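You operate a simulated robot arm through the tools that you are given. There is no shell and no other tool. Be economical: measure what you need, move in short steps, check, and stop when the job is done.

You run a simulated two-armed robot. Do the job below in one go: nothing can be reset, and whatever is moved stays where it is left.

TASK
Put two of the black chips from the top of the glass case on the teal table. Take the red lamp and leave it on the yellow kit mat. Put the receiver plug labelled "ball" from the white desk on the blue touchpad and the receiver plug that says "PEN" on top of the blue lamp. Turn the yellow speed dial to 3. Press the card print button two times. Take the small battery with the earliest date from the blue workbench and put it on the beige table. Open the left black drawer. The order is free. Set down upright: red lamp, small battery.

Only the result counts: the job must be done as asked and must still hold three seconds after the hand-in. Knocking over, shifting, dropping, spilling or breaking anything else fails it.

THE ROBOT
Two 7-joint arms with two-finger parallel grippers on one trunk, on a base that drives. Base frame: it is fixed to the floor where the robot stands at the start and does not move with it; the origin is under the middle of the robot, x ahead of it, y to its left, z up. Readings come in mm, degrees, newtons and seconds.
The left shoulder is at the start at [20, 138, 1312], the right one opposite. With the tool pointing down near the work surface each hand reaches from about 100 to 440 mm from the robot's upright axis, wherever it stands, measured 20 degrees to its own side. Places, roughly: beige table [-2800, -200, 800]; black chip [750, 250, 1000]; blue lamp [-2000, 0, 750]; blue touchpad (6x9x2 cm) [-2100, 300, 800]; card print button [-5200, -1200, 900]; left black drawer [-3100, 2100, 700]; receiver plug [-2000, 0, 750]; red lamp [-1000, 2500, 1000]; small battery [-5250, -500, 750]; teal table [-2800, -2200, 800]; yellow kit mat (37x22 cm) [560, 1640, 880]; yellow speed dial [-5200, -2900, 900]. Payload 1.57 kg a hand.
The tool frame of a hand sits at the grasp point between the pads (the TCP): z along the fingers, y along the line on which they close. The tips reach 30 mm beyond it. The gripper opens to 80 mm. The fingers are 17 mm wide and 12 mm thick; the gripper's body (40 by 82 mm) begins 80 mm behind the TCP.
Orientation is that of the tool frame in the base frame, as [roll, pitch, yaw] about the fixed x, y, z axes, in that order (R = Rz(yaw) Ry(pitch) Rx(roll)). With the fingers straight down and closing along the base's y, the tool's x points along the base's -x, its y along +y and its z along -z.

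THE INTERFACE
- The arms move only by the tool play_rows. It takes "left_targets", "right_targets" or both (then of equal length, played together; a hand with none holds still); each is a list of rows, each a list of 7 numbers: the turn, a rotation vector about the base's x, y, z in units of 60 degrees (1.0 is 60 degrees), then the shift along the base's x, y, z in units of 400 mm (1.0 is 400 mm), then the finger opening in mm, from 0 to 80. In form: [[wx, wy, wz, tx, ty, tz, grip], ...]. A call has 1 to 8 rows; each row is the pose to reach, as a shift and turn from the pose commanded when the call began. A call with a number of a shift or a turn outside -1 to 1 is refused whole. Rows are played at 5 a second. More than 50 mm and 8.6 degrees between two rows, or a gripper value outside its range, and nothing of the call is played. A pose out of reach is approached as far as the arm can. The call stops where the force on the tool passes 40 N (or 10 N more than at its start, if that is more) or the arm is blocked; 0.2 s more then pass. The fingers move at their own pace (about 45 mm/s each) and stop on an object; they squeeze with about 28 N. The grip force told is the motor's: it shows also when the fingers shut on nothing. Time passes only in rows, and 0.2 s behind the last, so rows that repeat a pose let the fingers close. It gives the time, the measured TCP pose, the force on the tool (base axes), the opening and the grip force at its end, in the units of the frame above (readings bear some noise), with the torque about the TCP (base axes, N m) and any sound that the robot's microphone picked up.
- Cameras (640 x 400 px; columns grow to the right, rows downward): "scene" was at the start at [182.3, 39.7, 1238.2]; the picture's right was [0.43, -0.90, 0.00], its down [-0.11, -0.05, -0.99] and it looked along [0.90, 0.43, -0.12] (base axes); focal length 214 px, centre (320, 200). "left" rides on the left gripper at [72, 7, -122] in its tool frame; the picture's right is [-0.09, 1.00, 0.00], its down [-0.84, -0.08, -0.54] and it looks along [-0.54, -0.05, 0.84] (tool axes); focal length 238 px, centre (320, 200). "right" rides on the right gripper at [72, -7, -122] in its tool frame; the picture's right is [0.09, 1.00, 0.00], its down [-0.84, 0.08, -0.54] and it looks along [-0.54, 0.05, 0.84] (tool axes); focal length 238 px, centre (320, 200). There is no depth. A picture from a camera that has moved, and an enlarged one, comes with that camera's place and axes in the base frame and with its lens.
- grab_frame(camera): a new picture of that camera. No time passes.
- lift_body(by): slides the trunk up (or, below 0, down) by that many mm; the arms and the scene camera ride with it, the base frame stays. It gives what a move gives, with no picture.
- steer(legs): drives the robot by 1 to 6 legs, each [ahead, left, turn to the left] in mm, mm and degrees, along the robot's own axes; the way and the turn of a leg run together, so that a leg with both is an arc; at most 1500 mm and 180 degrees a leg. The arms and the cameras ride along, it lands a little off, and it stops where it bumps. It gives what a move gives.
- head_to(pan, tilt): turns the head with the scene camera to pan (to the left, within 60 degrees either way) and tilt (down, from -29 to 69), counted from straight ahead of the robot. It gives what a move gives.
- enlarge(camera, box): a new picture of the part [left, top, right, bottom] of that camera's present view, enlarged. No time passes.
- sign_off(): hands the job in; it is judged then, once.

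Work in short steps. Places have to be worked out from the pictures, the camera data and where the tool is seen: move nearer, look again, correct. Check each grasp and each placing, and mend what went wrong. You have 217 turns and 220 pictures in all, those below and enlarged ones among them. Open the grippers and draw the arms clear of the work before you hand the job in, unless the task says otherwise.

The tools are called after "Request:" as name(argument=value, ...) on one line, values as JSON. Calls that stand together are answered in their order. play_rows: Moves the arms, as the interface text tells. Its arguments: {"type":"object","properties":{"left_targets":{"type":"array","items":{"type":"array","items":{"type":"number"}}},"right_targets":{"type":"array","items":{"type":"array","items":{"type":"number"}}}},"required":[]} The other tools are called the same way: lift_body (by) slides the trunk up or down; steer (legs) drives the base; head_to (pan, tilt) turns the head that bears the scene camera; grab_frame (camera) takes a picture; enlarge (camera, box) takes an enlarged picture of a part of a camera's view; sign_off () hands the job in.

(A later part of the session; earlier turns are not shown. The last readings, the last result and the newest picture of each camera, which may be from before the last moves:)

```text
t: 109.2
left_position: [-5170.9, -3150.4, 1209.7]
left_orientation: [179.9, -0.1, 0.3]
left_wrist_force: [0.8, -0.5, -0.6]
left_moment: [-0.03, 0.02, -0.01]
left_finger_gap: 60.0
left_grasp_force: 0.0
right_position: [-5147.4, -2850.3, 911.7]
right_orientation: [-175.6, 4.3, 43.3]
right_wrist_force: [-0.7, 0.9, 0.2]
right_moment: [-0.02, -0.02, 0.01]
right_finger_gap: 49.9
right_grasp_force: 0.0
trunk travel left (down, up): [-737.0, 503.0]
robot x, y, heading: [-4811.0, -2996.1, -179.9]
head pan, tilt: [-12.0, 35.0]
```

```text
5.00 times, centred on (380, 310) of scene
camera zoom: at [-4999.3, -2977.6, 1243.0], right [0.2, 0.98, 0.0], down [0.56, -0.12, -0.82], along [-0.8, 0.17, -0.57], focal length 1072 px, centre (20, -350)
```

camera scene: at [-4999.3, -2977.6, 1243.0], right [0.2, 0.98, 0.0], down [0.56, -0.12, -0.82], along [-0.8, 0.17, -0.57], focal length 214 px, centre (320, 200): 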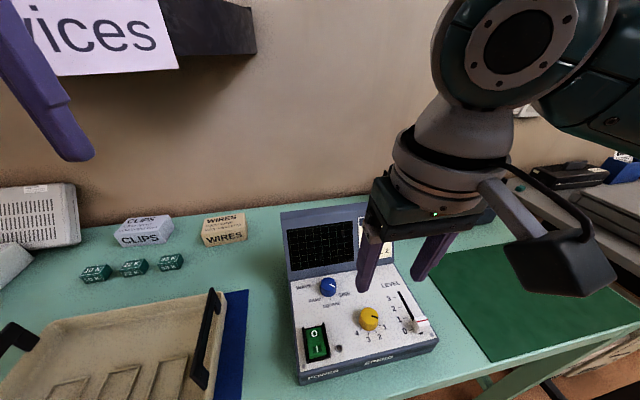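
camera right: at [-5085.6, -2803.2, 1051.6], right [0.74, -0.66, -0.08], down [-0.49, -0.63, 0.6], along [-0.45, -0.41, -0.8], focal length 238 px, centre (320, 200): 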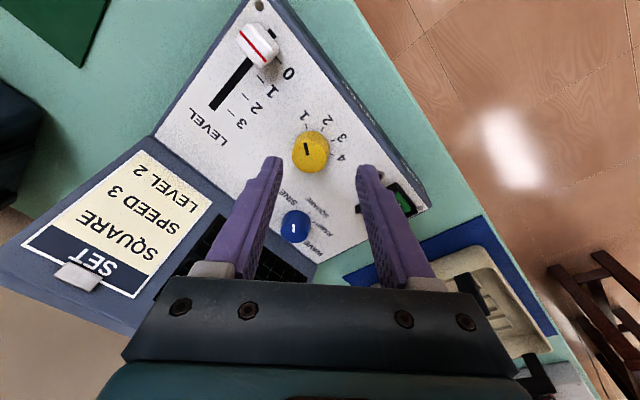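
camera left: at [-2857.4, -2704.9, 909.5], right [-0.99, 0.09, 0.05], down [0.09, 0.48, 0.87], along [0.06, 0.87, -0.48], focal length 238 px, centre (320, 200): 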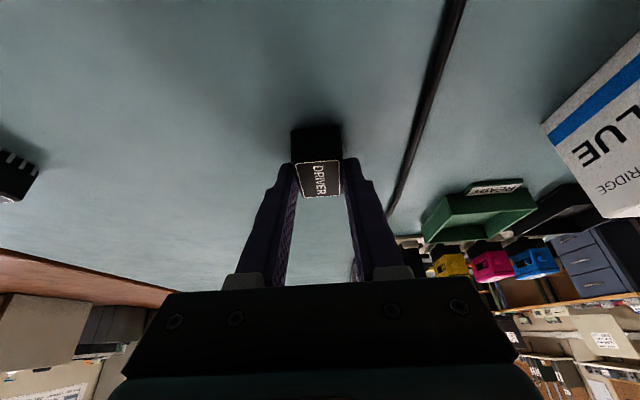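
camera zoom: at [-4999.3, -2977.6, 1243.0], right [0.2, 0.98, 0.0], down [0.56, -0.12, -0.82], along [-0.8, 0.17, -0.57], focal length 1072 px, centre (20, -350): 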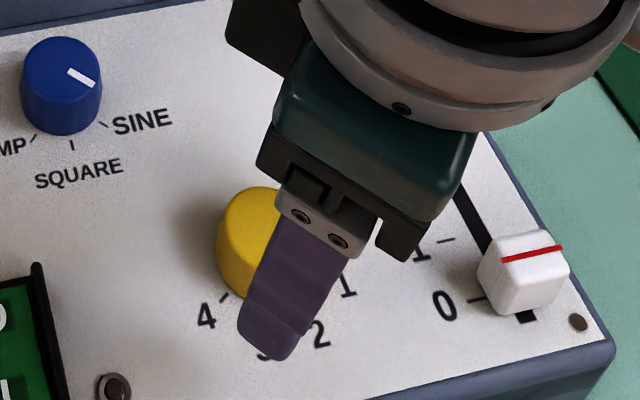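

I centre (−5,+1 mm), lower 10 mm, and close on the knob.

Request:
play_rows(right_targets=[[0, 0, 0, -0.011, 0.003, 0, 50], [0, 0, 0, -0.012, 0.003, -0.025, 50], [0, 0, 0, -0.012, 0.003, -0.025, 35], [0, 0, 0, -0.012, 0.003, -0.025, 24], [0, 0, 0, -0.012, 0.003, -0.025, 20], [0, 0, 0, -0.012, 0.003, -0.025, 18]])

Request:
enlarge(camera="right", box=[220, 90, 420, 215])

```text
t: 110.5
left_position: [-5172.1, -3150.3, 1209.8]
left_orientation: [179.9, 0.1, 0.4]
left_wrist_force: [0.0, -0.4, 0.0]
left_moment: [0.0, -0.02, -0.02]
left_finger_gap: 60.2
left_grasp_force: 0.1
right_position: [-5152.2, -2850.3, 900.5]
right_orientation: [-175.9, 4.4, 43.3]
right_wrist_force: [5.2, -5.2, 3.6]
right_moment: [-0.2, -0.16, 0.06]
right_finger_gap: 24.2
right_grasp_force: 3.4
trunk travel left (down, up): [-737.0, 503.0]
robot x, y, heading: [-4811.2, -2996.8, -179.7]
head pan, tilt: [-12.0, 35.0]
```

```text
3.20 times, centred on (320, 152) of right
camera zoom: at [-5092.1, -2797.0, 1017.6], right [0.74, -0.66, -0.08], down [-0.5, -0.63, 0.6], along [-0.45, -0.41, -0.8], focal length 763 px, centre (320, 352)
```

zoom: 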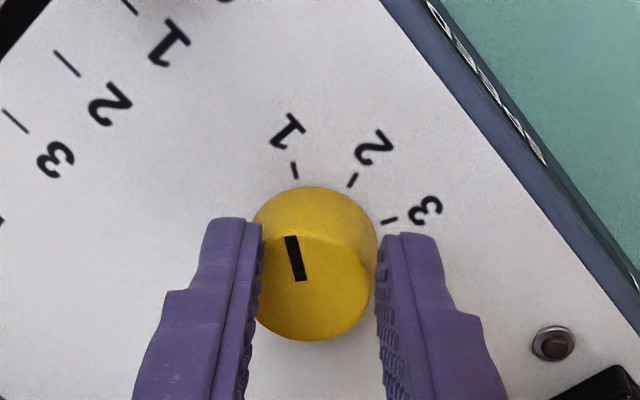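

Slightly off centre; I shift ~2 mm and close fully.

Request:
play_rows(right_targets=[[0, 0, 0, -0.004, 0.003, 0, 18], [0, 0, 0, -0.004, 0.003, 0, 10], [0, 0, 0, -0.004, 0.003, 0, 10], [0, 0, 0, -0.004, 0.003, 0, 10]])

```text
t: 111.5
left_position: [-5170.8, -3151.9, 1209.1]
left_orientation: [180.0, -0.1, 0.4]
left_wrist_force: [-0.2, -1.1, -0.2]
left_moment: [0.0, 0.02, 0.01]
left_finger_gap: 59.9
left_grasp_force: 0.1
right_position: [-5153.1, -2850.8, 900.8]
right_orientation: [-175.9, 4.5, 43.3]
right_wrist_force: [10.5, -8.4, 8.1]
right_moment: [-0.1, -0.3, 0.16]
right_finger_gap: 25.3
right_grasp_force: 8.9
trunk travel left (down, up): [-737.0, 503.0]
robot x, y, heading: [-4811.7, -2995.2, -179.9]
head pan, tilt: [-12.0, 35.0]
```

Force shows the right finger pushing the knob; I ease the hand back ~4 mm the other way and close.

Request:
play_rows(right_targets=[[0, 0, 0, 0.004, -0.0035, 0, 26], [0, 0, 0, 0.008, -0.007, 0, 20], [0, 0, 0, 0.008, -0.007, 0, 10], [0, 0, 0, 0.008, -0.007, 0, 5], [0, 0, 0, 0.008, -0.007, 0, 5]])

Request:
enlarge(camera="right", box=[220, 90, 420, 215])

```text
t: 112.8
left_position: [-5170.9, -3150.9, 1208.9]
left_orientation: [179.9, 0.0, 0.4]
left_wrist_force: [-0.7, -0.3, 0.7]
left_moment: [-0.02, 0.03, 0.0]
left_finger_gap: 60.3
left_grasp_force: 0.1
right_position: [-5150.6, -2852.5, 901.0]
right_orientation: [-175.8, 4.4, 43.3]
right_wrist_force: [8.5, -3.7, 12.6]
right_moment: [0.17, -0.21, 0.05]
right_finger_gap: 20.9
right_grasp_force: 8.7
trunk travel left (down, up): [-737.0, 503.0]
robot x, y, heading: [-4808.2, -2993.5, -180.0]
head pan, tilt: [-12.0, 35.0]
```

```text
3.20 times, centred on (320, 152) of right
camera zoom: at [-5090.6, -2798.0, 1017.8], right [0.74, -0.66, -0.08], down [-0.5, -0.63, 0.6], along [-0.45, -0.41, -0.8], focal length 763 px, centre (320, 352)
```

zoom: 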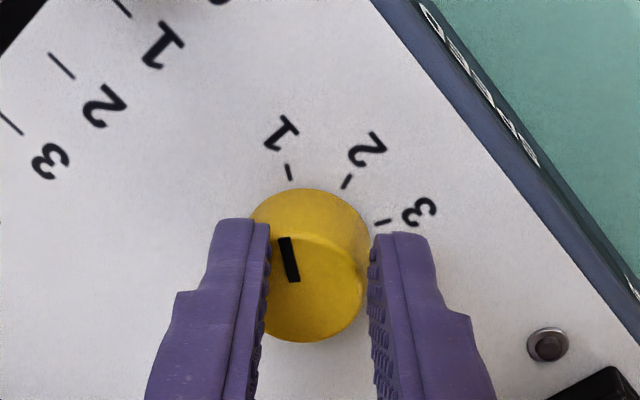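

Still right-biased; I shift another ~5 mm to the right with fingers re-closing.

Request:
play_rows(right_targets=[[0, 0, 0, 0.004, -0.0035, 0, 40], [0, 0, 0, 0.008, -0.007, 0, 40], [0, 0, 0, 0.0095, -0.008, 0.008, 40], [0, 0, 0, 0.0095, -0.008, 0.008, 40]])

Request:
enlarge(camera="right", box=[220, 90, 420, 215])

```text
t: 113.8
left_position: [-5171.5, -3150.1, 1209.2]
left_orientation: [179.9, 0.0, 0.4]
left_wrist_force: [-0.2, -0.7, 0.6]
left_moment: [0.01, -0.01, 0.0]
left_finger_gap: 59.9
left_grasp_force: 0.0
right_position: [-5147.5, -2854.5, 905.4]
right_orientation: [-175.7, 4.4, 43.3]
right_wrist_force: [0.1, -0.7, -0.3]
right_moment: [0.02, 0.0, 0.01]
right_finger_gap: 39.8
right_grasp_force: 0.1
trunk travel left (down, up): [-737.0, 503.0]
robot x, y, heading: [-4812.2, -2996.0, -179.7]
head pan, tilt: [-12.0, 35.0]
```

```text
3.20 times, centred on (320, 152) of right
camera zoom: at [-5087.5, -2800.6, 1021.6], right [0.74, -0.66, -0.08], down [-0.5, -0.63, 0.6], along [-0.45, -0.4, -0.8], focal length 763 px, centre (320, 352)
```

zoom: 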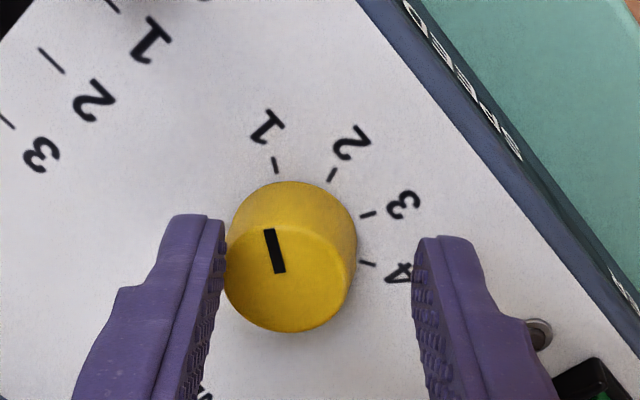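

The forces were likely tips rubbing the panel; at z≈905 it is free. I recentre 7 mm left and close at this height.

Request:
play_rows(right_targets=[[0, 0, 0, -0.013, 0.0115, 0, 40], [0, 0, 0, -0.013, 0.0115, 0, 30], [0, 0, 0, -0.013, 0.0115, 0, 20], [0, 0, 0, -0.013, 0.0115, 0, 5], [0, 0, 0, -0.013, 0.0115, 0, 5]])

Request:
enlarge(camera="right", box=[220, 90, 420, 215])

```text
t: 115.0
left_position: [-5173.3, -3149.9, 1209.1]
left_orientation: [180.0, 0.0, 0.3]
left_wrist_force: [-0.2, 0.1, 0.1]
left_moment: [0.0, 0.02, 0.01]
left_finger_gap: 60.0
left_grasp_force: 0.2
right_position: [-5153.9, -2849.3, 905.1]
right_orientation: [-175.7, 4.6, 43.3]
right_wrist_force: [-0.3, 0.2, 0.8]
right_moment: [-0.03, 0.0, -0.01]
right_finger_gap: 5.1
right_grasp_force: 0.0
trunk travel left (down, up): [-737.0, 503.0]
robot x, y, heading: [-4811.5, -2993.7, -179.8]
head pan, tilt: [-12.0, 35.0]
```

```text
3.20 times, centred on (320, 152) of right
camera zoom: at [-5092.7, -2796.3, 1021.3], right [0.74, -0.66, -0.08], down [-0.5, -0.63, 0.6], along [-0.45, -0.4, -0.8], focal length 763 px, centre (320, 352)
```

zoom: 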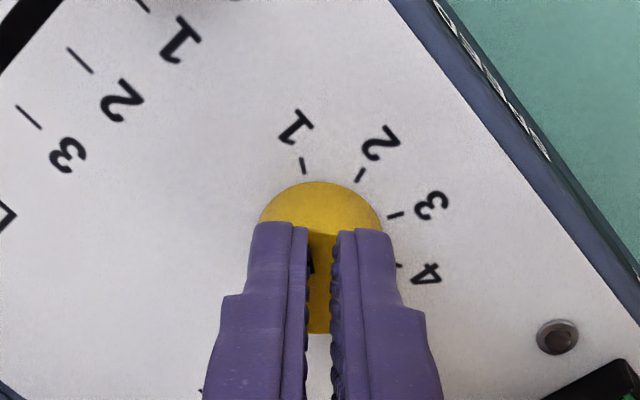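

The tips closed above the cap, so the cap is at ~873. Recomputed knob centre ≈[-5160,-2854.5]. I open, shift (−3,−5), lower 13 mm and close again.

Request:
play_rows(right_targets=[[0, 0, 0, 0, 0, 0.005, 48], [0, 0, 0, 0, 0, 0.005, 48], [0, 0, 0, -0.007, -0.0125, 0, 48], [0, 0, 0, -0.007, -0.0125, -0.016, 48], [0, 0, 0, -0.007, -0.0125, -0.03, 48]])

Request:
enlarge(camera="right", box=[220, 90, 420, 215])

Request:
enlarge(camera="scene", box=[320, 270, 440, 350])

```text
t: 116.2
left_position: [-5171.8, -3151.3, 1210.0]
left_orientation: [179.9, 0.0, 0.4]
left_wrist_force: [0.5, 0.4, 0.6]
left_moment: [0.0, -0.01, 0.0]
left_finger_gap: 60.1
left_grasp_force: 0.0
right_position: [-5157.2, -2856.2, 894.5]
right_orientation: [-175.8, 4.5, 43.3]
right_wrist_force: [-0.6, -0.1, 1.0]
right_moment: [-0.03, 0.04, -0.02]
right_finger_gap: 48.0
right_grasp_force: 0.1
trunk travel left (down, up): [-737.0, 503.0]
robot x, y, heading: [-4810.8, -2991.5, -180.0]
head pan, tilt: [-12.0, 35.0]
```

```text
3.20 times, centred on (320, 152) of right
camera zoom: at [-5096.4, -2801.7, 1009.9], right [0.74, -0.66, -0.08], down [-0.5, -0.63, 0.6], along [-0.45, -0.4, -0.8], focal length 763 px, centre (320, 352)
```

zoom: 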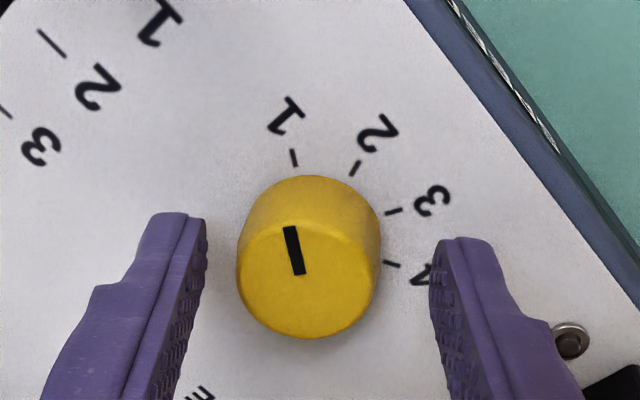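

```text
5.00 times, centred on (380, 310) of scene
camera zoom: at [-4999.3, -2977.6, 1243.0], right [0.2, 0.98, 0.0], down [0.56, -0.12, -0.82], along [-0.8, 0.17, -0.57], focal length 1072 px, centre (20, -350)
```

zoom: 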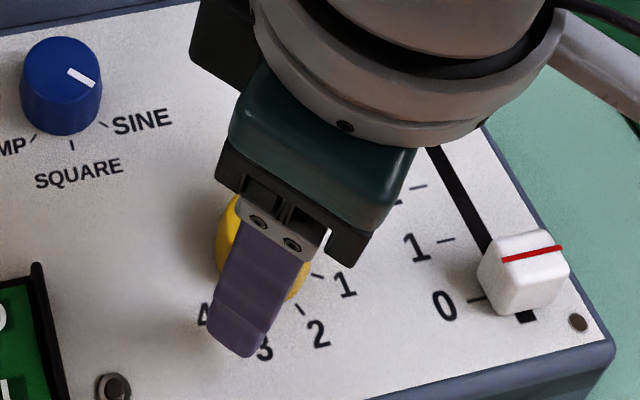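

Well aligned now (2 mm left correction). I lower 5 mm more and close.

Request:
play_rows(right_targets=[[0, 0, 0, -0.004, 0.003, -0.006, 48], [0, 0, 0, -0.004, 0.003, -0.012, 40], [0, 0, 0, -0.004, 0.003, -0.012, 26], [0, 0, 0, -0.004, 0.003, -0.012, 15], [0, 0, 0, -0.004, 0.003, -0.012, 15]])

Request:
enlarge(camera="right", box=[220, 90, 420, 215])

```text
t: 117.3
left_position: [-5173.4, -3150.7, 1209.9]
left_orientation: [-179.9, 0.0, 0.5]
left_wrist_force: [0.0, 0.1, 0.6]
left_moment: [-0.04, -0.01, 0.03]
left_finger_gap: 59.9
left_grasp_force: 0.0
right_position: [-5159.4, -2854.6, 887.2]
right_orientation: [-175.7, 4.5, 43.3]
right_wrist_force: [-3.3, 3.2, -4.5]
right_moment: [-0.26, -0.01, -0.01]
right_finger_gap: 31.0
right_grasp_force: 35.0
trunk travel left (down, up): [-737.0, 503.0]
robot x, y, heading: [-4810.0, -2997.2, -179.9]
head pan, tilt: [-12.0, 35.0]
```

```text
3.20 times, centred on (320, 152) of right
camera zoom: at [-5098.1, -2800.1, 1004.7], right [0.74, -0.66, -0.08], down [-0.5, -0.63, 0.6], along [-0.45, -0.4, -0.8], focal length 763 px, centre (320, 352)
```

zoom: 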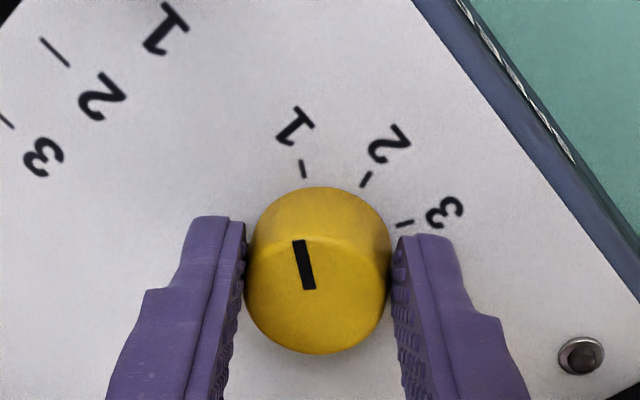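

Firm grip on the knob (31 mm). I rotate −58° about the knob axis first and check.

Request:
play_rows(right_targets=[[-0.014, 0, -0.138, 0, 0, 0, 15], [-0.028, 0, -0.276, 0, 0, 0, 15], [-0.041, 0, -0.414, 0, 0, 0, 15], [-0.055, 0, -0.552, 0, 0, 0, 15], [-0.069, 0, -0.69, 0, 0, 0, 15], [-0.083, 0, -0.828, 0, 0, 0, 15], [-0.097, 0, -0.966, 0, 0, 0, 15]])

Request:
enlarge(camera="right", box=[220, 90, 420, 215])

```text
t: 119.0
left_position: [-5172.6, -3152.8, 1209.7]
left_orientation: [179.8, 0.0, 0.4]
left_wrist_force: [-0.2, -0.3, -0.5]
left_moment: [-0.01, 0.0, 0.04]
left_finger_gap: 60.0
left_grasp_force: 0.0
right_position: [-5158.5, -2858.5, 889.1]
right_orientation: [178.6, 5.7, -15.4]
right_wrist_force: [0.6, -11.0, 4.4]
right_moment: [0.05, 0.69, 0.06]
right_finger_gap: 30.5
right_grasp_force: 39.3
trunk travel left (down, up): [-737.0, 503.0]
robot x, y, heading: [-4812.5, -2990.9, -179.6]
head pan, tilt: [-12.0, 35.0]
```

```text
3.20 times, centred on (320, 152) of right
camera zoom: at [-5074.7, -2870.1, 1002.8], right [-0.17, -0.98, 0.02], down [-0.77, 0.14, 0.63], along [-0.62, 0.1, -0.78], focal length 763 px, centre (320, 352)
```

zoom: 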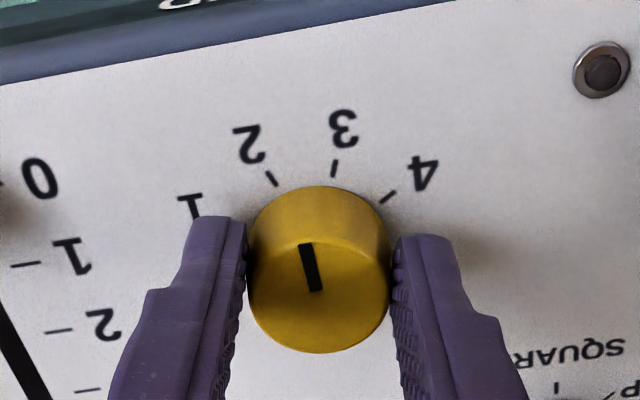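

Indicator is now between 2 and 3; about 20° more is needed.

Request:
play_rows(right_targets=[[-0.012, 0, -0.12, 0, 0, 0, 15], [-0.023, 0, -0.23, 0, 0, 0, 15], [-0.034, 0, -0.34, 0, 0, 0, 15], [-0.034, 0, -0.34, 0, 0, 0, 15]])

Request:
enlarge(camera="right", box=[220, 90, 420, 215])

```text
t: 120.0
left_position: [-5173.0, -3153.1, 1211.0]
left_orientation: [179.8, 0.1, 0.4]
left_wrist_force: [0.0, -0.3, 0.9]
left_moment: [0.03, -0.01, -0.01]
left_finger_gap: 60.1
left_grasp_force: 0.0
right_position: [-5158.5, -2858.1, 888.7]
right_orientation: [176.7, 4.7, -35.9]
right_wrist_force: [-1.9, -17.2, 2.7]
right_moment: [0.25, 0.45, 0.04]
right_finger_gap: 30.9
right_grasp_force: 39.5
trunk travel left (down, up): [-737.0, 503.0]
robot x, y, heading: [-4816.6, -2991.8, -179.8]
head pan, tilt: [-12.0, 35.0]
```

```text
3.20 times, centred on (320, 152) of right
camera zoom: at [-5084.6, -2895.4, 1003.7], right [-0.5, -0.86, 0.05], down [-0.67, 0.42, 0.61], along [-0.55, 0.28, -0.79], focal length 763 px, centre (320, 352)
```

zoom: 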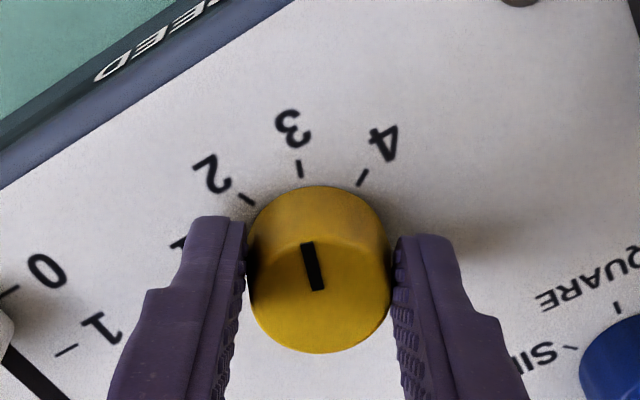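

Tick 3 now sits where tick 1 was. I release and rise, then verify.

Request:
play_rows(right_targets=[[0, 0, 0, 0, 0, 0, 40], [0, 0, 0, 0, 0, 0, 50], [0, 0, 0, 0, 0, 0.05, 50], [0, 0, 0, 0.01, 0, 0.15, 50], [0, 0, 0, 0.04, 0, 0.25, 50]])

Request:
enlarge(camera="right", box=[220, 60, 420, 185])

Request:
enlarge(camera="scene", box=[280, 240, 460, 390])

```text
t: 121.2
left_position: [-5172.6, -3151.7, 1210.2]
left_orientation: [180.0, 0.1, 0.4]
left_wrist_force: [-1.0, 1.0, 0.2]
left_moment: [0.0, -0.01, -0.06]
left_finger_gap: 60.0
left_grasp_force: 0.0
right_position: [-5142.2, -2853.0, 989.5]
right_orientation: [177.0, 4.9, -35.9]
right_wrist_force: [-1.0, -0.5, -0.8]
right_moment: [0.02, 0.0, 0.01]
right_finger_gap: 50.3
right_grasp_force: 0.0
trunk travel left (down, up): [-737.0, 503.0]
robot x, y, heading: [-4814.9, -2997.3, -179.7]
head pan, tilt: [-12.0, 35.0]
```

```text
3.20 times, centred on (320, 122) of right
camera zoom: at [-5067.8, -2889.9, 1104.2], right [-0.5, -0.86, 0.04], down [-0.67, 0.42, 0.62], along [-0.55, 0.28, -0.79], focal length 763 px, centre (320, 448)
```

zoom: 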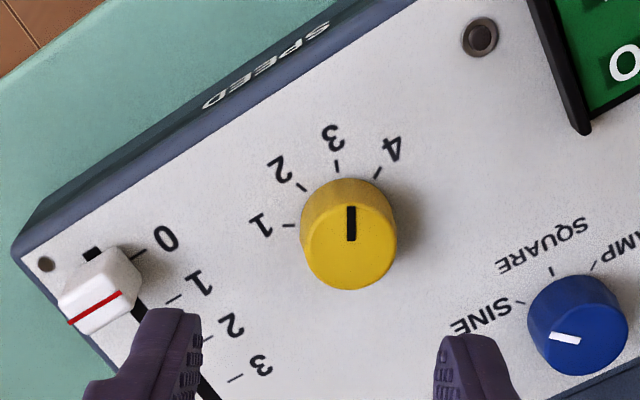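

```text
2.67 times, centred on (370, 315) of scene
camera zoom: at [-4999.3, -2977.6, 1243.0], right [0.2, 0.98, 0.0], down [0.56, -0.12, -0.82], along [-0.8, 0.17, -0.57], focal length 572 px, centre (187, -107)
```

zoom: 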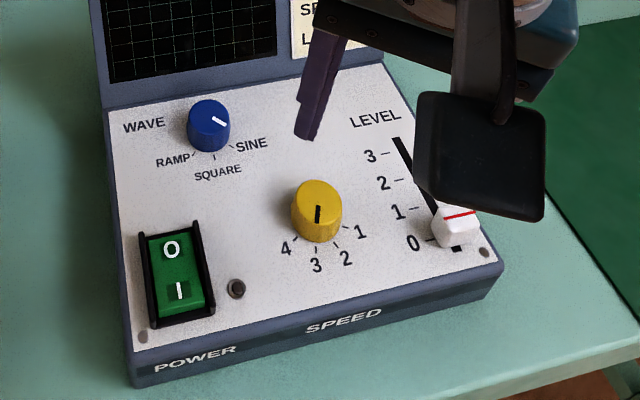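

I zoom tighter to check the pointer alignment.

Request:
enlarge(camera="scene", box=[370, 295, 426, 345])

Request:
enlarge(camera="scene", box=[345, 300, 425, 350])

```text
8.00 times, centred on (398, 320) of scene
camera zoom: at [-4999.3, -2977.6, 1243.0], right [0.2, 0.98, 0.0], down [0.56, -0.12, -0.82], along [-0.8, 0.17, -0.57], focal length 1716 px, centre (-304, -760)
```

zoom: 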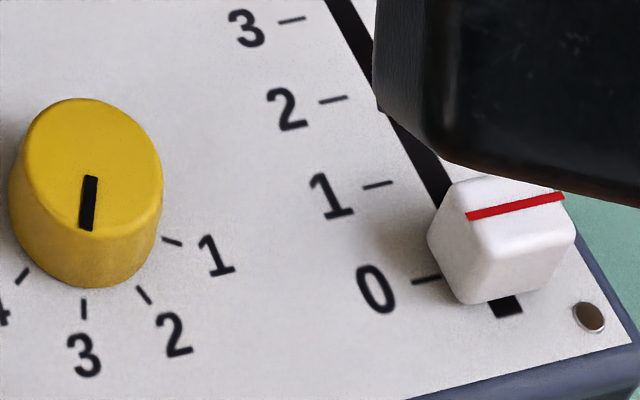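

```text
8.00 times, centred on (385, 325) of scene
camera zoom: at [-4999.3, -2977.6, 1243.0], right [0.2, 0.98, 0.0], down [0.56, -0.12, -0.82], along [-0.8, 0.17, -0.57], focal length 1716 px, centre (-200, -800)
```

zoom: 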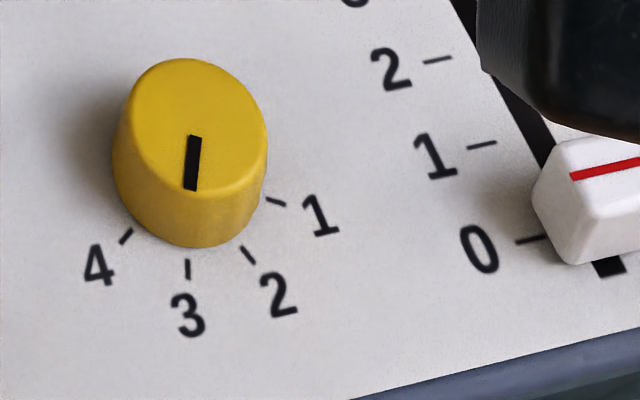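

Pointer is ~6° past 3 toward 4. I regrip at the same place and turn back 6°.

Request:
play_rows(right_targets=[[0, 0, 0, -0.02, -0.004, -0.08, 50], [0, 0, 0, -0.035, -0.004, -0.17, 50], [0, 0, 0, -0.04, -0.004, -0.25, 50], [0, 0, 0, -0.04, -0.004, -0.25, 25], [0, 0, 0, -0.04, -0.004, -0.25, 15], [0, 0, 0, -0.04, -0.004, -0.25, 15], [0.01, 0, 0.1, -0.04, -0.004, -0.25, 15], [0.01, 0, 0.105, -0.04, -0.004, -0.25, 15]])

Request:
play_rows(right_targets=[[0, 0, 0, 0, 0, 0, 40], [0, 0, 0, 0, 0, 0, 50], [0, 0, 0, 0, 0, 0.05, 50], [0, 0, 0, 0.01, 0, 0.15, 50], [0, 0, 0, 0.04, 0, 0.25, 50]])

Request:
enlarge(camera="scene", box=[345, 300, 425, 350])

```text
t: 123.0
left_position: [-5173.9, -3153.0, 1210.1]
left_orientation: [180.0, 0.0, 0.4]
left_wrist_force: [-0.5, -0.6, -0.3]
left_moment: [0.0, 0.01, -0.02]
left_finger_gap: 59.8
left_grasp_force: 0.2
right_position: [-5159.7, -2857.1, 888.5]
right_orientation: [177.4, 5.3, -29.4]
right_wrist_force: [-5.8, -5.4, -5.1]
right_moment: [-0.38, -0.32, 0.07]
right_finger_gap: 30.5
right_grasp_force: 39.8
trunk travel left (down, up): [-737.0, 503.0]
robot x, y, heading: [-4814.0, -2995.2, -179.7]
head pan, tilt: [-12.0, 35.0]
```

```text
t: 124.2
left_position: [-5172.8, -3150.5, 1208.4]
left_orientation: [180.0, 0.0, 0.4]
left_wrist_force: [0.6, -0.5, 0.5]
left_moment: [-0.01, 0.03, -0.01]
left_finger_gap: 60.0
left_grasp_force: 0.1
right_position: [-5141.3, -2854.6, 988.9]
right_orientation: [177.6, 5.3, -29.4]
right_wrist_force: [0.8, 0.7, 0.3]
right_moment: [0.03, 0.0, 0.01]
right_finger_gap: 50.1
right_grasp_force: 0.1
trunk travel left (down, up): [-737.0, 503.0]
robot x, y, heading: [-4812.0, -2994.8, -179.7]
head pan, tilt: [-12.0, 35.0]
```

```text
8.00 times, centred on (385, 325) of scene
camera zoom: at [-4999.3, -2977.5, 1243.0], right [0.2, 0.98, 0.0], down [0.56, -0.12, -0.82], along [-0.8, 0.17, -0.57], focal length 1716 px, centre (-200, -800)
```

zoom: 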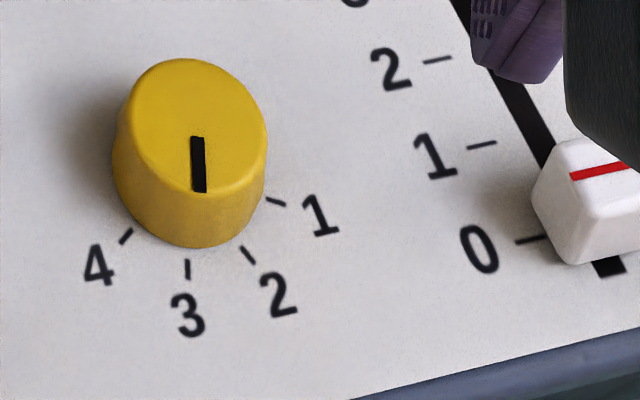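

Pointer is now at 3. I raise and level the right hand, back off and strafe right toward the card print button (~[-5200,-1200]).

Request:
play_rows(right_targets=[[0.01, -0.03, 0.12, 0.08, 0, 0.08, 50], [0.02, -0.06, 0.25, 0.15, 0, 0.16, 50], [0.03, -0.09, 0.37, 0.18, 0.02, 0.26, 50], [0.03, -0.1, 0.49, 0.18, 0.08, 0.34, 50]])

Request:
steer(legs=[[-500, 0, 0], [0, -900, 0], [0, -800, 0]])

Request:
head_to(pan=0, tilt=20)

Request:
grab_frame(camera="scene")

```text
t: 125.3
left_position: [-5172.5, -3150.2, 1209.2]
left_orientation: [179.9, 0.1, 0.4]
left_wrist_force: [0.6, 0.2, 0.0]
left_moment: [-0.01, 0.0, 0.0]
left_finger_gap: 60.0
left_grasp_force: 0.1
right_position: [-5076.2, -2775.6, 1007.3]
right_orientation: [-172.1, -0.2, 0.2]
right_wrist_force: [0.2, -0.3, -0.1]
right_moment: [0.01, -0.03, 0.0]
right_finger_gap: 49.9
right_grasp_force: 0.1
right hand out of reach, approached as far as the arm can: row 2, 3, 4
trunk travel left (down, up): [-737.0, 503.0]
robot x, y, heading: [-4814.4, -2997.2, -179.8]
head pan, tilt: [-12.0, 35.0]
stopped in row 4 (right hand): the arm was blocked; the commanded pose is now the measured one
```

```text
t: 136.5
left_position: [-4659.0, -1458.3, 1210.1]
left_orientation: [180.0, 0.0, 0.0]
left_wrist_force: [0.1, -0.7, 0.4]
left_moment: [0.04, -0.05, -0.01]
left_finger_gap: 60.1
left_grasp_force: 0.2
right_position: [-4559.5, -1082.2, 1007.0]
right_orientation: [-172.2, -0.2, -0.2]
right_wrist_force: [0.9, -0.2, -0.2]
right_moment: [0.01, 0.0, 0.02]
right_finger_gap: 50.1
right_grasp_force: 0.1
trunk travel left (down, up): [-737.0, 503.0]
robot x, y, heading: [-4296.9, -1303.8, 179.9]
head pan, tilt: [-12.0, 35.0]
```

```text
t: 137.3
left_position: [-4659.3, -1457.5, 1210.2]
left_orientation: [180.0, 0.0, -0.1]
left_wrist_force: [-0.5, -0.8, 0.3]
left_moment: [-0.01, -0.02, 0.01]
left_finger_gap: 60.0
left_grasp_force: 0.0
right_position: [-4560.6, -1083.1, 1007.6]
right_orientation: [-171.8, -0.1, -0.3]
right_wrist_force: [-1.0, -0.7, 1.0]
right_moment: [0.03, -0.03, -0.02]
right_finger_gap: 50.1
right_grasp_force: 0.0
trunk travel left (down, up): [-737.0, 503.0]
robot x, y, heading: [-4300.8, -1307.2, 179.5]
head pan, tilt: [0.0, 20.0]
```

```text
144 pictures are left
camera scene: at [-4491.9, -1304.0, 1266.8], right [0.0, 1.0, 0.0], down [0.34, 0.0, -0.94], along [-0.94, 0.0, -0.34], focal length 214 px, centre (320, 200)
```

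scene: 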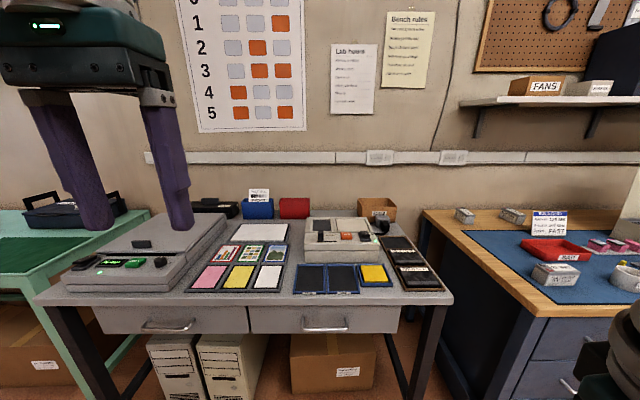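

I zoom in on both devices on the gray desk.

Request:
enlarge(camera="scene", box=[290, 200, 410, 275])

Request:
enlarge(camera="scene", box=[440, 195, 640, 320])

```text
5.33 times, centred on (350, 238) of scene
camera zoom: at [-4491.9, -1304.0, 1266.8], right [0.0, 1.0, 0.0], down [0.34, 0.0, -0.94], along [-0.94, 0.0, -0.34], focal length 1144 px, centre (160, 0)
```

zoom: 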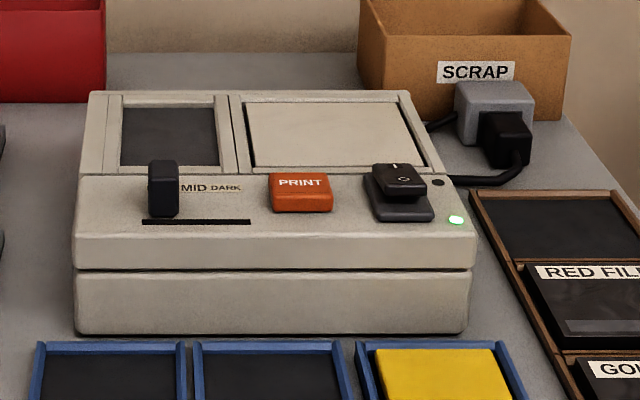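

```text
3.20 times, centred on (540, 258) of scene
camera zoom: at [-4491.9, -1304.0, 1266.8], right [0.0, 1.0, 0.0], down [0.34, 0.0, -0.94], along [-0.94, 0.0, -0.34], focal length 686 px, centre (-384, 16)
```

zoom: 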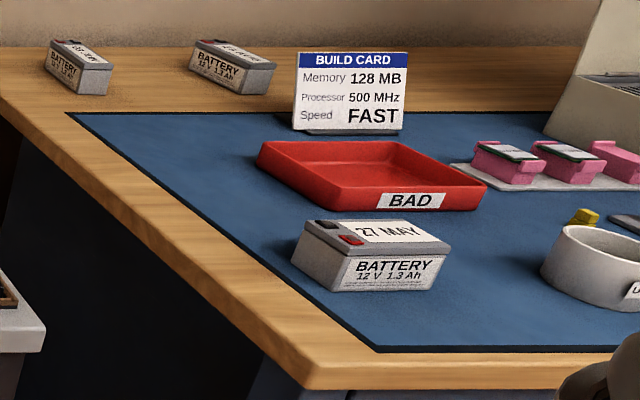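

PRINT button ≈[-5142,-1214,~900]. I drive up to the desk and bring the closed right hand above it.

Request:
steer(legs=[[450, 40, 0]])

Request:
play_rows(right_targets=[[-0.07, 0, 0, -0.05, -0.06, 0.02, 0], [-0.13, 0, 0, -0.1, -0.12, 0.05, 0], [-0.13, 0, 0, -0.18, -0.18, 0.05, 0], [-0.13, 0, 0, -0.24, -0.22, 0.05, 0]])

Request:
head_to(pan=-12, tilt=40)

Request:
grab_frame(camera="scene")

Request:
grab_frame(camera="right")

```text
t: 140.0
left_position: [-5110.5, -1497.8, 1208.8]
left_orientation: [179.9, 0.0, -0.1]
left_wrist_force: [0.0, 0.1, 0.4]
left_moment: [0.02, 0.03, -0.02]
left_finger_gap: 60.0
left_grasp_force: 0.1
right_position: [-5011.0, -1122.0, 1007.2]
right_orientation: [-171.8, -0.3, 0.0]
right_wrist_force: [0.2, -0.4, 0.3]
right_moment: [0.0, 0.0, 0.02]
right_finger_gap: 50.3
right_grasp_force: 0.0
trunk travel left (down, up): [-737.0, 503.0]
robot x, y, heading: [-4751.7, -1343.4, 179.9]
head pan, tilt: [0.0, 20.0]
```

```text
t: 141.0
left_position: [-5110.7, -1498.1, 1209.3]
left_orientation: [179.8, 0.1, 0.0]
left_wrist_force: [0.9, 0.2, 0.4]
left_moment: [-0.01, 0.0, -0.01]
left_finger_gap: 60.0
left_grasp_force: 0.1
right_position: [-5107.9, -1187.1, 1024.7]
right_orientation: [-176.8, -0.3, -1.2]
right_wrist_force: [-0.1, -0.3, 0.0]
right_moment: [-0.01, -0.02, -0.03]
right_finger_gap: 0.0
right_grasp_force: 21.6
right hand out of reach, approached as far as the arm can: row 2
trunk travel left (down, up): [-737.0, 503.0]
robot x, y, heading: [-4749.4, -1342.7, 179.8]
head pan, tilt: [0.0, 20.0]
```

```text
t: 141.8
left_position: [-5110.4, -1497.2, 1210.0]
left_orientation: [180.0, 0.0, 0.0]
left_wrist_force: [-0.1, 0.0, -0.3]
left_moment: [-0.01, 0.03, 0.0]
left_finger_gap: 60.0
left_grasp_force: 0.1
right_position: [-5108.2, -1187.3, 1026.3]
right_orientation: [-177.3, -0.1, -1.6]
right_wrist_force: [0.2, 0.0, 0.7]
right_moment: [0.0, 0.01, 0.0]
right_finger_gap: 0.1
right_grasp_force: 21.3
trunk travel left (down, up): [-737.0, 503.0]
robot x, y, heading: [-4751.5, -1342.5, 179.7]
head pan, tilt: [-12.0, 40.0]
```

```text
141 pictures are left
camera scene: at [-4933.1, -1325.5, 1235.5], right [0.21, 0.98, 0.0], down [0.63, -0.13, -0.77], along [-0.75, 0.16, -0.64], focal length 214 px, centre (320, 200)
```

scene: 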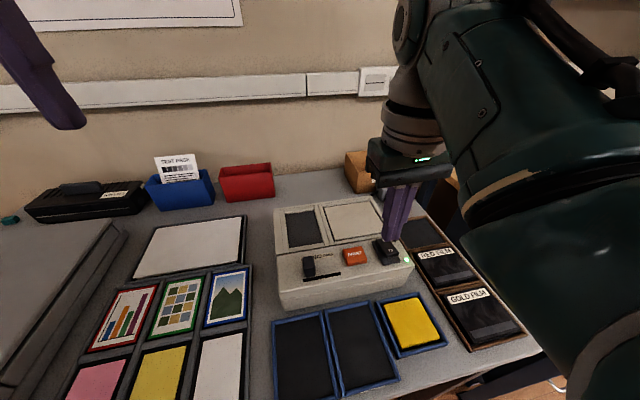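

```text
140 pictures are left
camera right: at [-5036.8, -1188.3, 1149.4], right [0.06, -1.0, -0.05], down [-0.84, -0.08, 0.54], along [-0.54, 0.01, -0.84], focal length 238 px, centre (320, 200)
```

right: 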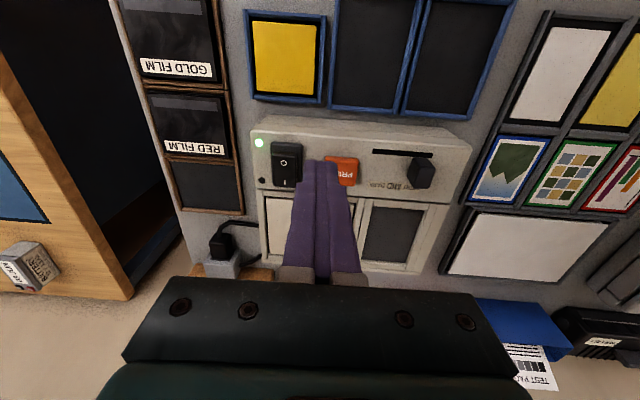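

PRINT button ≈[-5161,-1209,886]. I move the closed tips above it at TCP z≈945 and check.

Request:
play_rows(right_targets=[[-0.045, 0, 0.02, -0.1, -0.04, 0, 0], [-0.045, 0, 0.02, -0.133, -0.055, -0.1, 0], [-0.045, 0, 0.02, -0.133, -0.055, -0.2, 0]])

Request:
enlarge(camera="right", box=[220, 80, 420, 205])

Request:
enlarge(camera="scene", box=[280, 190, 440, 290])

```text
t: 142.6
left_position: [-5109.5, -1496.6, 1208.6]
left_orientation: [179.9, 0.0, 0.0]
left_wrist_force: [0.7, 0.4, -0.1]
left_moment: [0.04, 0.01, 0.0]
left_finger_gap: 59.9
left_grasp_force: 0.1
right_position: [-5161.4, -1230.6, 945.3]
right_orientation: [177.5, -0.1, 1.0]
right_wrist_force: [-0.9, 0.5, -0.4]
right_moment: [0.02, 0.02, 0.0]
right_finger_gap: 0.2
right_grasp_force: 21.3
trunk travel left (down, up): [-737.0, 503.0]
robot x, y, heading: [-4749.5, -1341.0, 179.9]
head pan, tilt: [-12.0, 40.0]
```

```text
3.20 times, centred on (320, 142) of right
camera zoom: at [-5090.4, -1217.5, 1067.7], right [0.11, -0.99, 0.04], down [-0.84, -0.07, 0.54], along [-0.54, -0.1, -0.84], focal length 763 px, centre (320, 384)
```

zoom: 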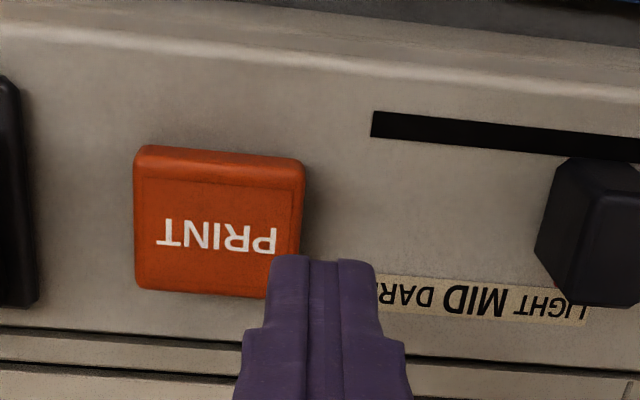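

```text
4.00 times, centred on (360, 240) of scene
camera zoom: at [-4933.1, -1325.4, 1235.5], right [0.21, 0.98, 0.0], down [0.63, -0.13, -0.77], along [-0.75, 0.16, -0.64], focal length 858 px, centre (160, 40)
```

zoom: 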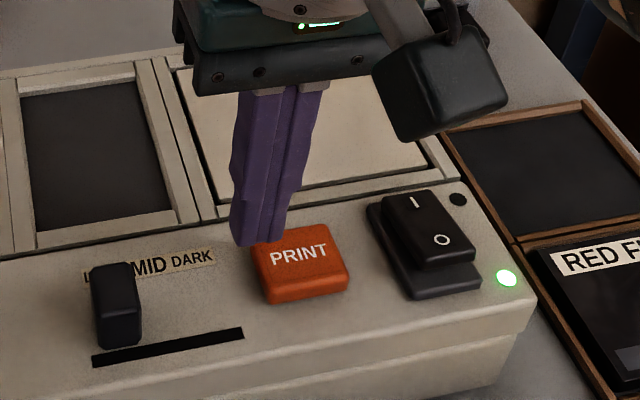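

The button lies 22 mm to +y. I shift and press down in steps, watching force/sound.

Request:
play_rows(right_targets=[[0.04, 0, 0, 0.008, 0.055, 0, 0], [0.04, 0, 0, 0.008, 0.055, -0.05, 0], [0.04, 0, 0, 0.008, 0.055, -0.065, 0], [0.04, 0, 0, 0.008, 0.055, -0.072, 0], [0.04, 0, 0, 0.008, 0.055, -0.079, 0]])

Request:
enlarge(camera="scene", box=[280, 190, 440, 290])

```text
t: 143.8
left_position: [-5109.4, -1497.8, 1208.7]
left_orientation: [179.9, 0.0, 0.1]
left_wrist_force: [0.1, 0.6, -0.1]
left_moment: [0.02, -0.02, -0.01]
left_finger_gap: 59.8
left_grasp_force: 0.1
right_position: [-5157.6, -1208.9, 916.7]
right_orientation: [-180.0, -0.3, 1.1]
right_wrist_force: [5.2, -0.8, 16.3]
right_moment: [-0.04, -0.16, -0.01]
right_finger_gap: 0.0
right_grasp_force: 21.4
trunk travel left (down, up): [-737.0, 503.0]
robot x, y, heading: [-4746.9, -1343.7, 179.7]
head pan, tilt: [-12.0, 40.0]
heard: click
```

```text
4.00 times, centred on (360, 240) of scene
camera zoom: at [-4933.1, -1325.1, 1235.8], right [0.21, 0.98, 0.0], down [0.63, -0.13, -0.77], along [-0.75, 0.16, -0.64], focal length 858 px, centre (160, 40)
```

zoom: 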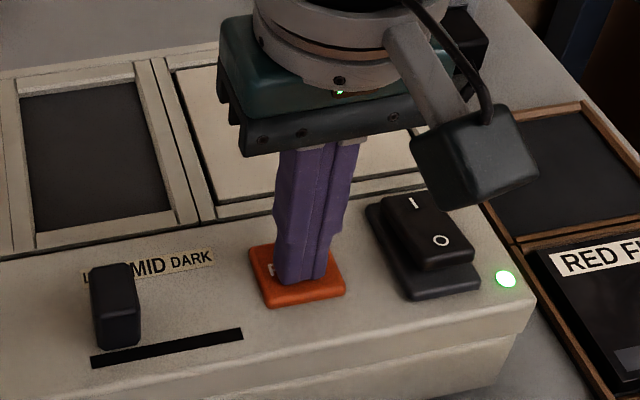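

One click. Release upward, press once more to the same depth, then rise.

Request:
play_rows(right_targets=[[0, 0, 0, 0, 0, 0.03, 0], [0, 0, 0, 0, 0, 0.06, 0], [0, 0, 0, 0, 0, 0.06, 0], [0, 0, 0, 0, 0, 0.06, 0]])

Request:
play_rows(right_targets=[[0, 0, 0, 0, 0, -0.03, 0], [0, 0, 0, 0, 0, -0.045, 0], [0, 0, 0, 0, 0, -0.053, 0], [0, 0, 0, 0, 0, -0.06, 0]])

Request:
play_rows(right_targets=[[0, 0, 0, 0, 0, 0.05, 0], [0, 0, 0, 0, 0, 0.15, 0], [0, 0, 0, 0.05, 0, 0.25, 0]])

Request:
enlarge(camera="scene", box=[240, 190, 440, 315])

```text
t: 144.8
left_position: [-5110.2, -1498.2, 1209.6]
left_orientation: [180.0, 0.0, 0.0]
left_wrist_force: [0.4, 0.1, -0.1]
left_moment: [-0.01, 0.02, 0.01]
left_finger_gap: 60.0
left_grasp_force: 0.1
right_position: [-5157.0, -1209.4, 939.6]
right_orientation: [179.9, -0.3, 1.1]
right_wrist_force: [-0.4, -0.8, 0.7]
right_moment: [-0.02, -0.02, 0.01]
right_finger_gap: 0.1
right_grasp_force: 21.6
trunk travel left (down, up): [-737.0, 503.0]
robot x, y, heading: [-4746.0, -1345.8, 180.0]
head pan, tilt: [-12.0, 40.0]
```

```text
t: 145.8
left_position: [-5111.2, -1497.0, 1209.0]
left_orientation: [180.0, 0.1, 0.0]
left_wrist_force: [-0.3, 0.0, -0.1]
left_moment: [0.01, 0.01, 0.01]
left_finger_gap: 60.2
left_grasp_force: 0.1
right_position: [-5156.2, -1208.7, 916.4]
right_orientation: [-179.9, -0.3, 1.2]
right_wrist_force: [6.0, 1.4, 16.1]
right_moment: [0.01, -0.2, 0.02]
right_finger_gap: 0.2
right_grasp_force: 21.5
trunk travel left (down, up): [-737.0, 503.0]
robot x, y, heading: [-4750.3, -1341.4, 179.8]
head pan, tilt: [-12.0, 40.0]
heard: click
```

```text
t: 146.6
left_position: [-5109.8, -1497.3, 1208.8]
left_orientation: [179.9, 0.1, 0.0]
left_wrist_force: [0.0, 1.0, 0.0]
left_moment: [0.03, 0.01, 0.0]
left_finger_gap: 60.1
left_grasp_force: 0.1
right_position: [-5136.6, -1211.2, 1014.4]
right_orientation: [180.0, -0.3, 1.2]
right_wrist_force: [0.4, -0.4, -0.7]
right_moment: [0.0, 0.02, 0.0]
right_finger_gap: 0.1
right_grasp_force: 21.7
trunk travel left (down, up): [-737.0, 503.0]
robot x, y, heading: [-4751.1, -1344.5, 179.9]
head pan, tilt: [-12.0, 40.0]
```

```text
3.20 times, centred on (340, 252) of scene
camera zoom: at [-4933.1, -1325.4, 1235.4], right [0.21, 0.98, 0.0], down [0.63, -0.13, -0.77], along [-0.75, 0.16, -0.64], focal length 686 px, centre (256, 32)
```

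zoom: 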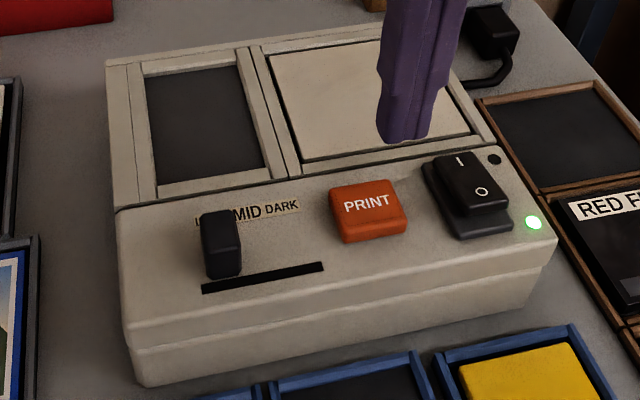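

Two presses done. Now the batteries: back off and strafe right to y≈-600.

Request:
steer(legs=[[-350, 0, 0], [0, -800, 0]])

Request:
head_to(pan=0, tilt=22)

Request:
grab_frame(camera="scene")

```text
t: 152.8
left_position: [-4754.0, -693.5, 1209.5]
left_orientation: [179.9, 0.0, -1.2]
left_wrist_force: [0.2, 0.0, 0.4]
left_moment: [0.0, 0.02, 0.02]
left_finger_gap: 60.1
left_grasp_force: 0.1
right_position: [-4774.4, -405.5, 1015.0]
right_orientation: [-179.9, -0.3, -0.1]
right_wrist_force: [0.4, -0.3, -1.1]
right_moment: [-0.02, 0.02, -0.01]
right_finger_gap: 0.0
right_grasp_force: 21.4
trunk travel left (down, up): [-737.0, 503.0]
robot x, y, heading: [-4389.8, -546.1, 178.7]
head pan, tilt: [-12.0, 40.0]
```

```text
t: 153.6
left_position: [-4752.5, -693.2, 1208.9]
left_orientation: [179.9, 0.1, -1.2]
left_wrist_force: [0.7, 0.4, -0.7]
left_moment: [0.02, -0.03, -0.01]
left_finger_gap: 60.0
left_grasp_force: 0.0
right_position: [-4774.8, -405.6, 1014.2]
right_orientation: [-179.9, -0.2, -0.1]
right_wrist_force: [0.1, -0.2, -0.8]
right_moment: [0.02, 0.01, 0.0]
right_finger_gap: 0.0
right_grasp_force: 21.5
trunk travel left (down, up): [-737.0, 503.0]
robot x, y, heading: [-4385.2, -548.0, 178.6]
head pan, tilt: [0.0, 22.0]
```

```text
135 pictures are left
camera scene: at [-4583.0, -542.8, 1263.5], right [0.02, 1.0, 0.0], down [0.38, -0.01, -0.93], along [-0.93, 0.02, -0.38], focal length 214 px, centre (320, 200)
```

scene: 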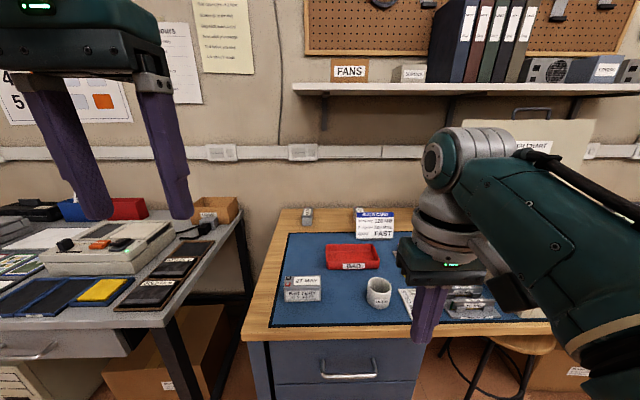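

I zoom in to read the batteries' dates.

Request:
enlarge(camera="scene", box=[280, 200, 400, 310])

Request:
grab_frame(camera="right")

```text
3.64 times, centred on (340, 255) of scene
camera zoom: at [-4583.0, -542.8, 1263.5], right [0.02, 1.0, 0.0], down [0.38, -0.01, -0.93], along [-0.93, 0.02, -0.38], focal length 780 px, centre (247, 0)
```

zoom: 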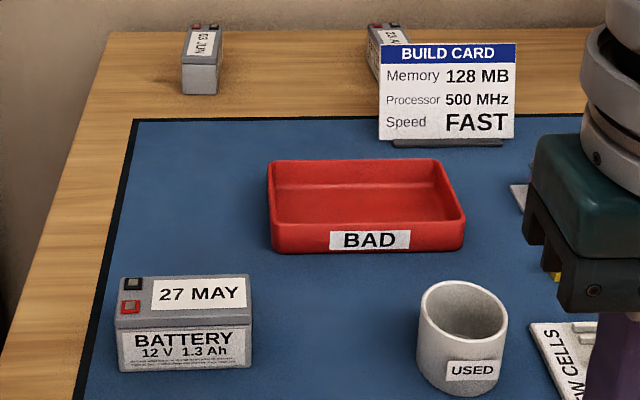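

```text
133 pictures are left
camera right: at [-4703.6, -399.1, 1136.9], right [0.09, -1.0, 0.0], down [-0.84, -0.08, 0.54], along [-0.54, -0.05, -0.84], focal length 238 px, centre (320, 200)
```

right: 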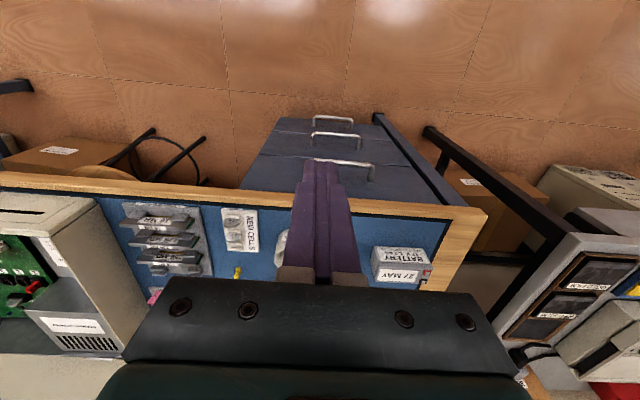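

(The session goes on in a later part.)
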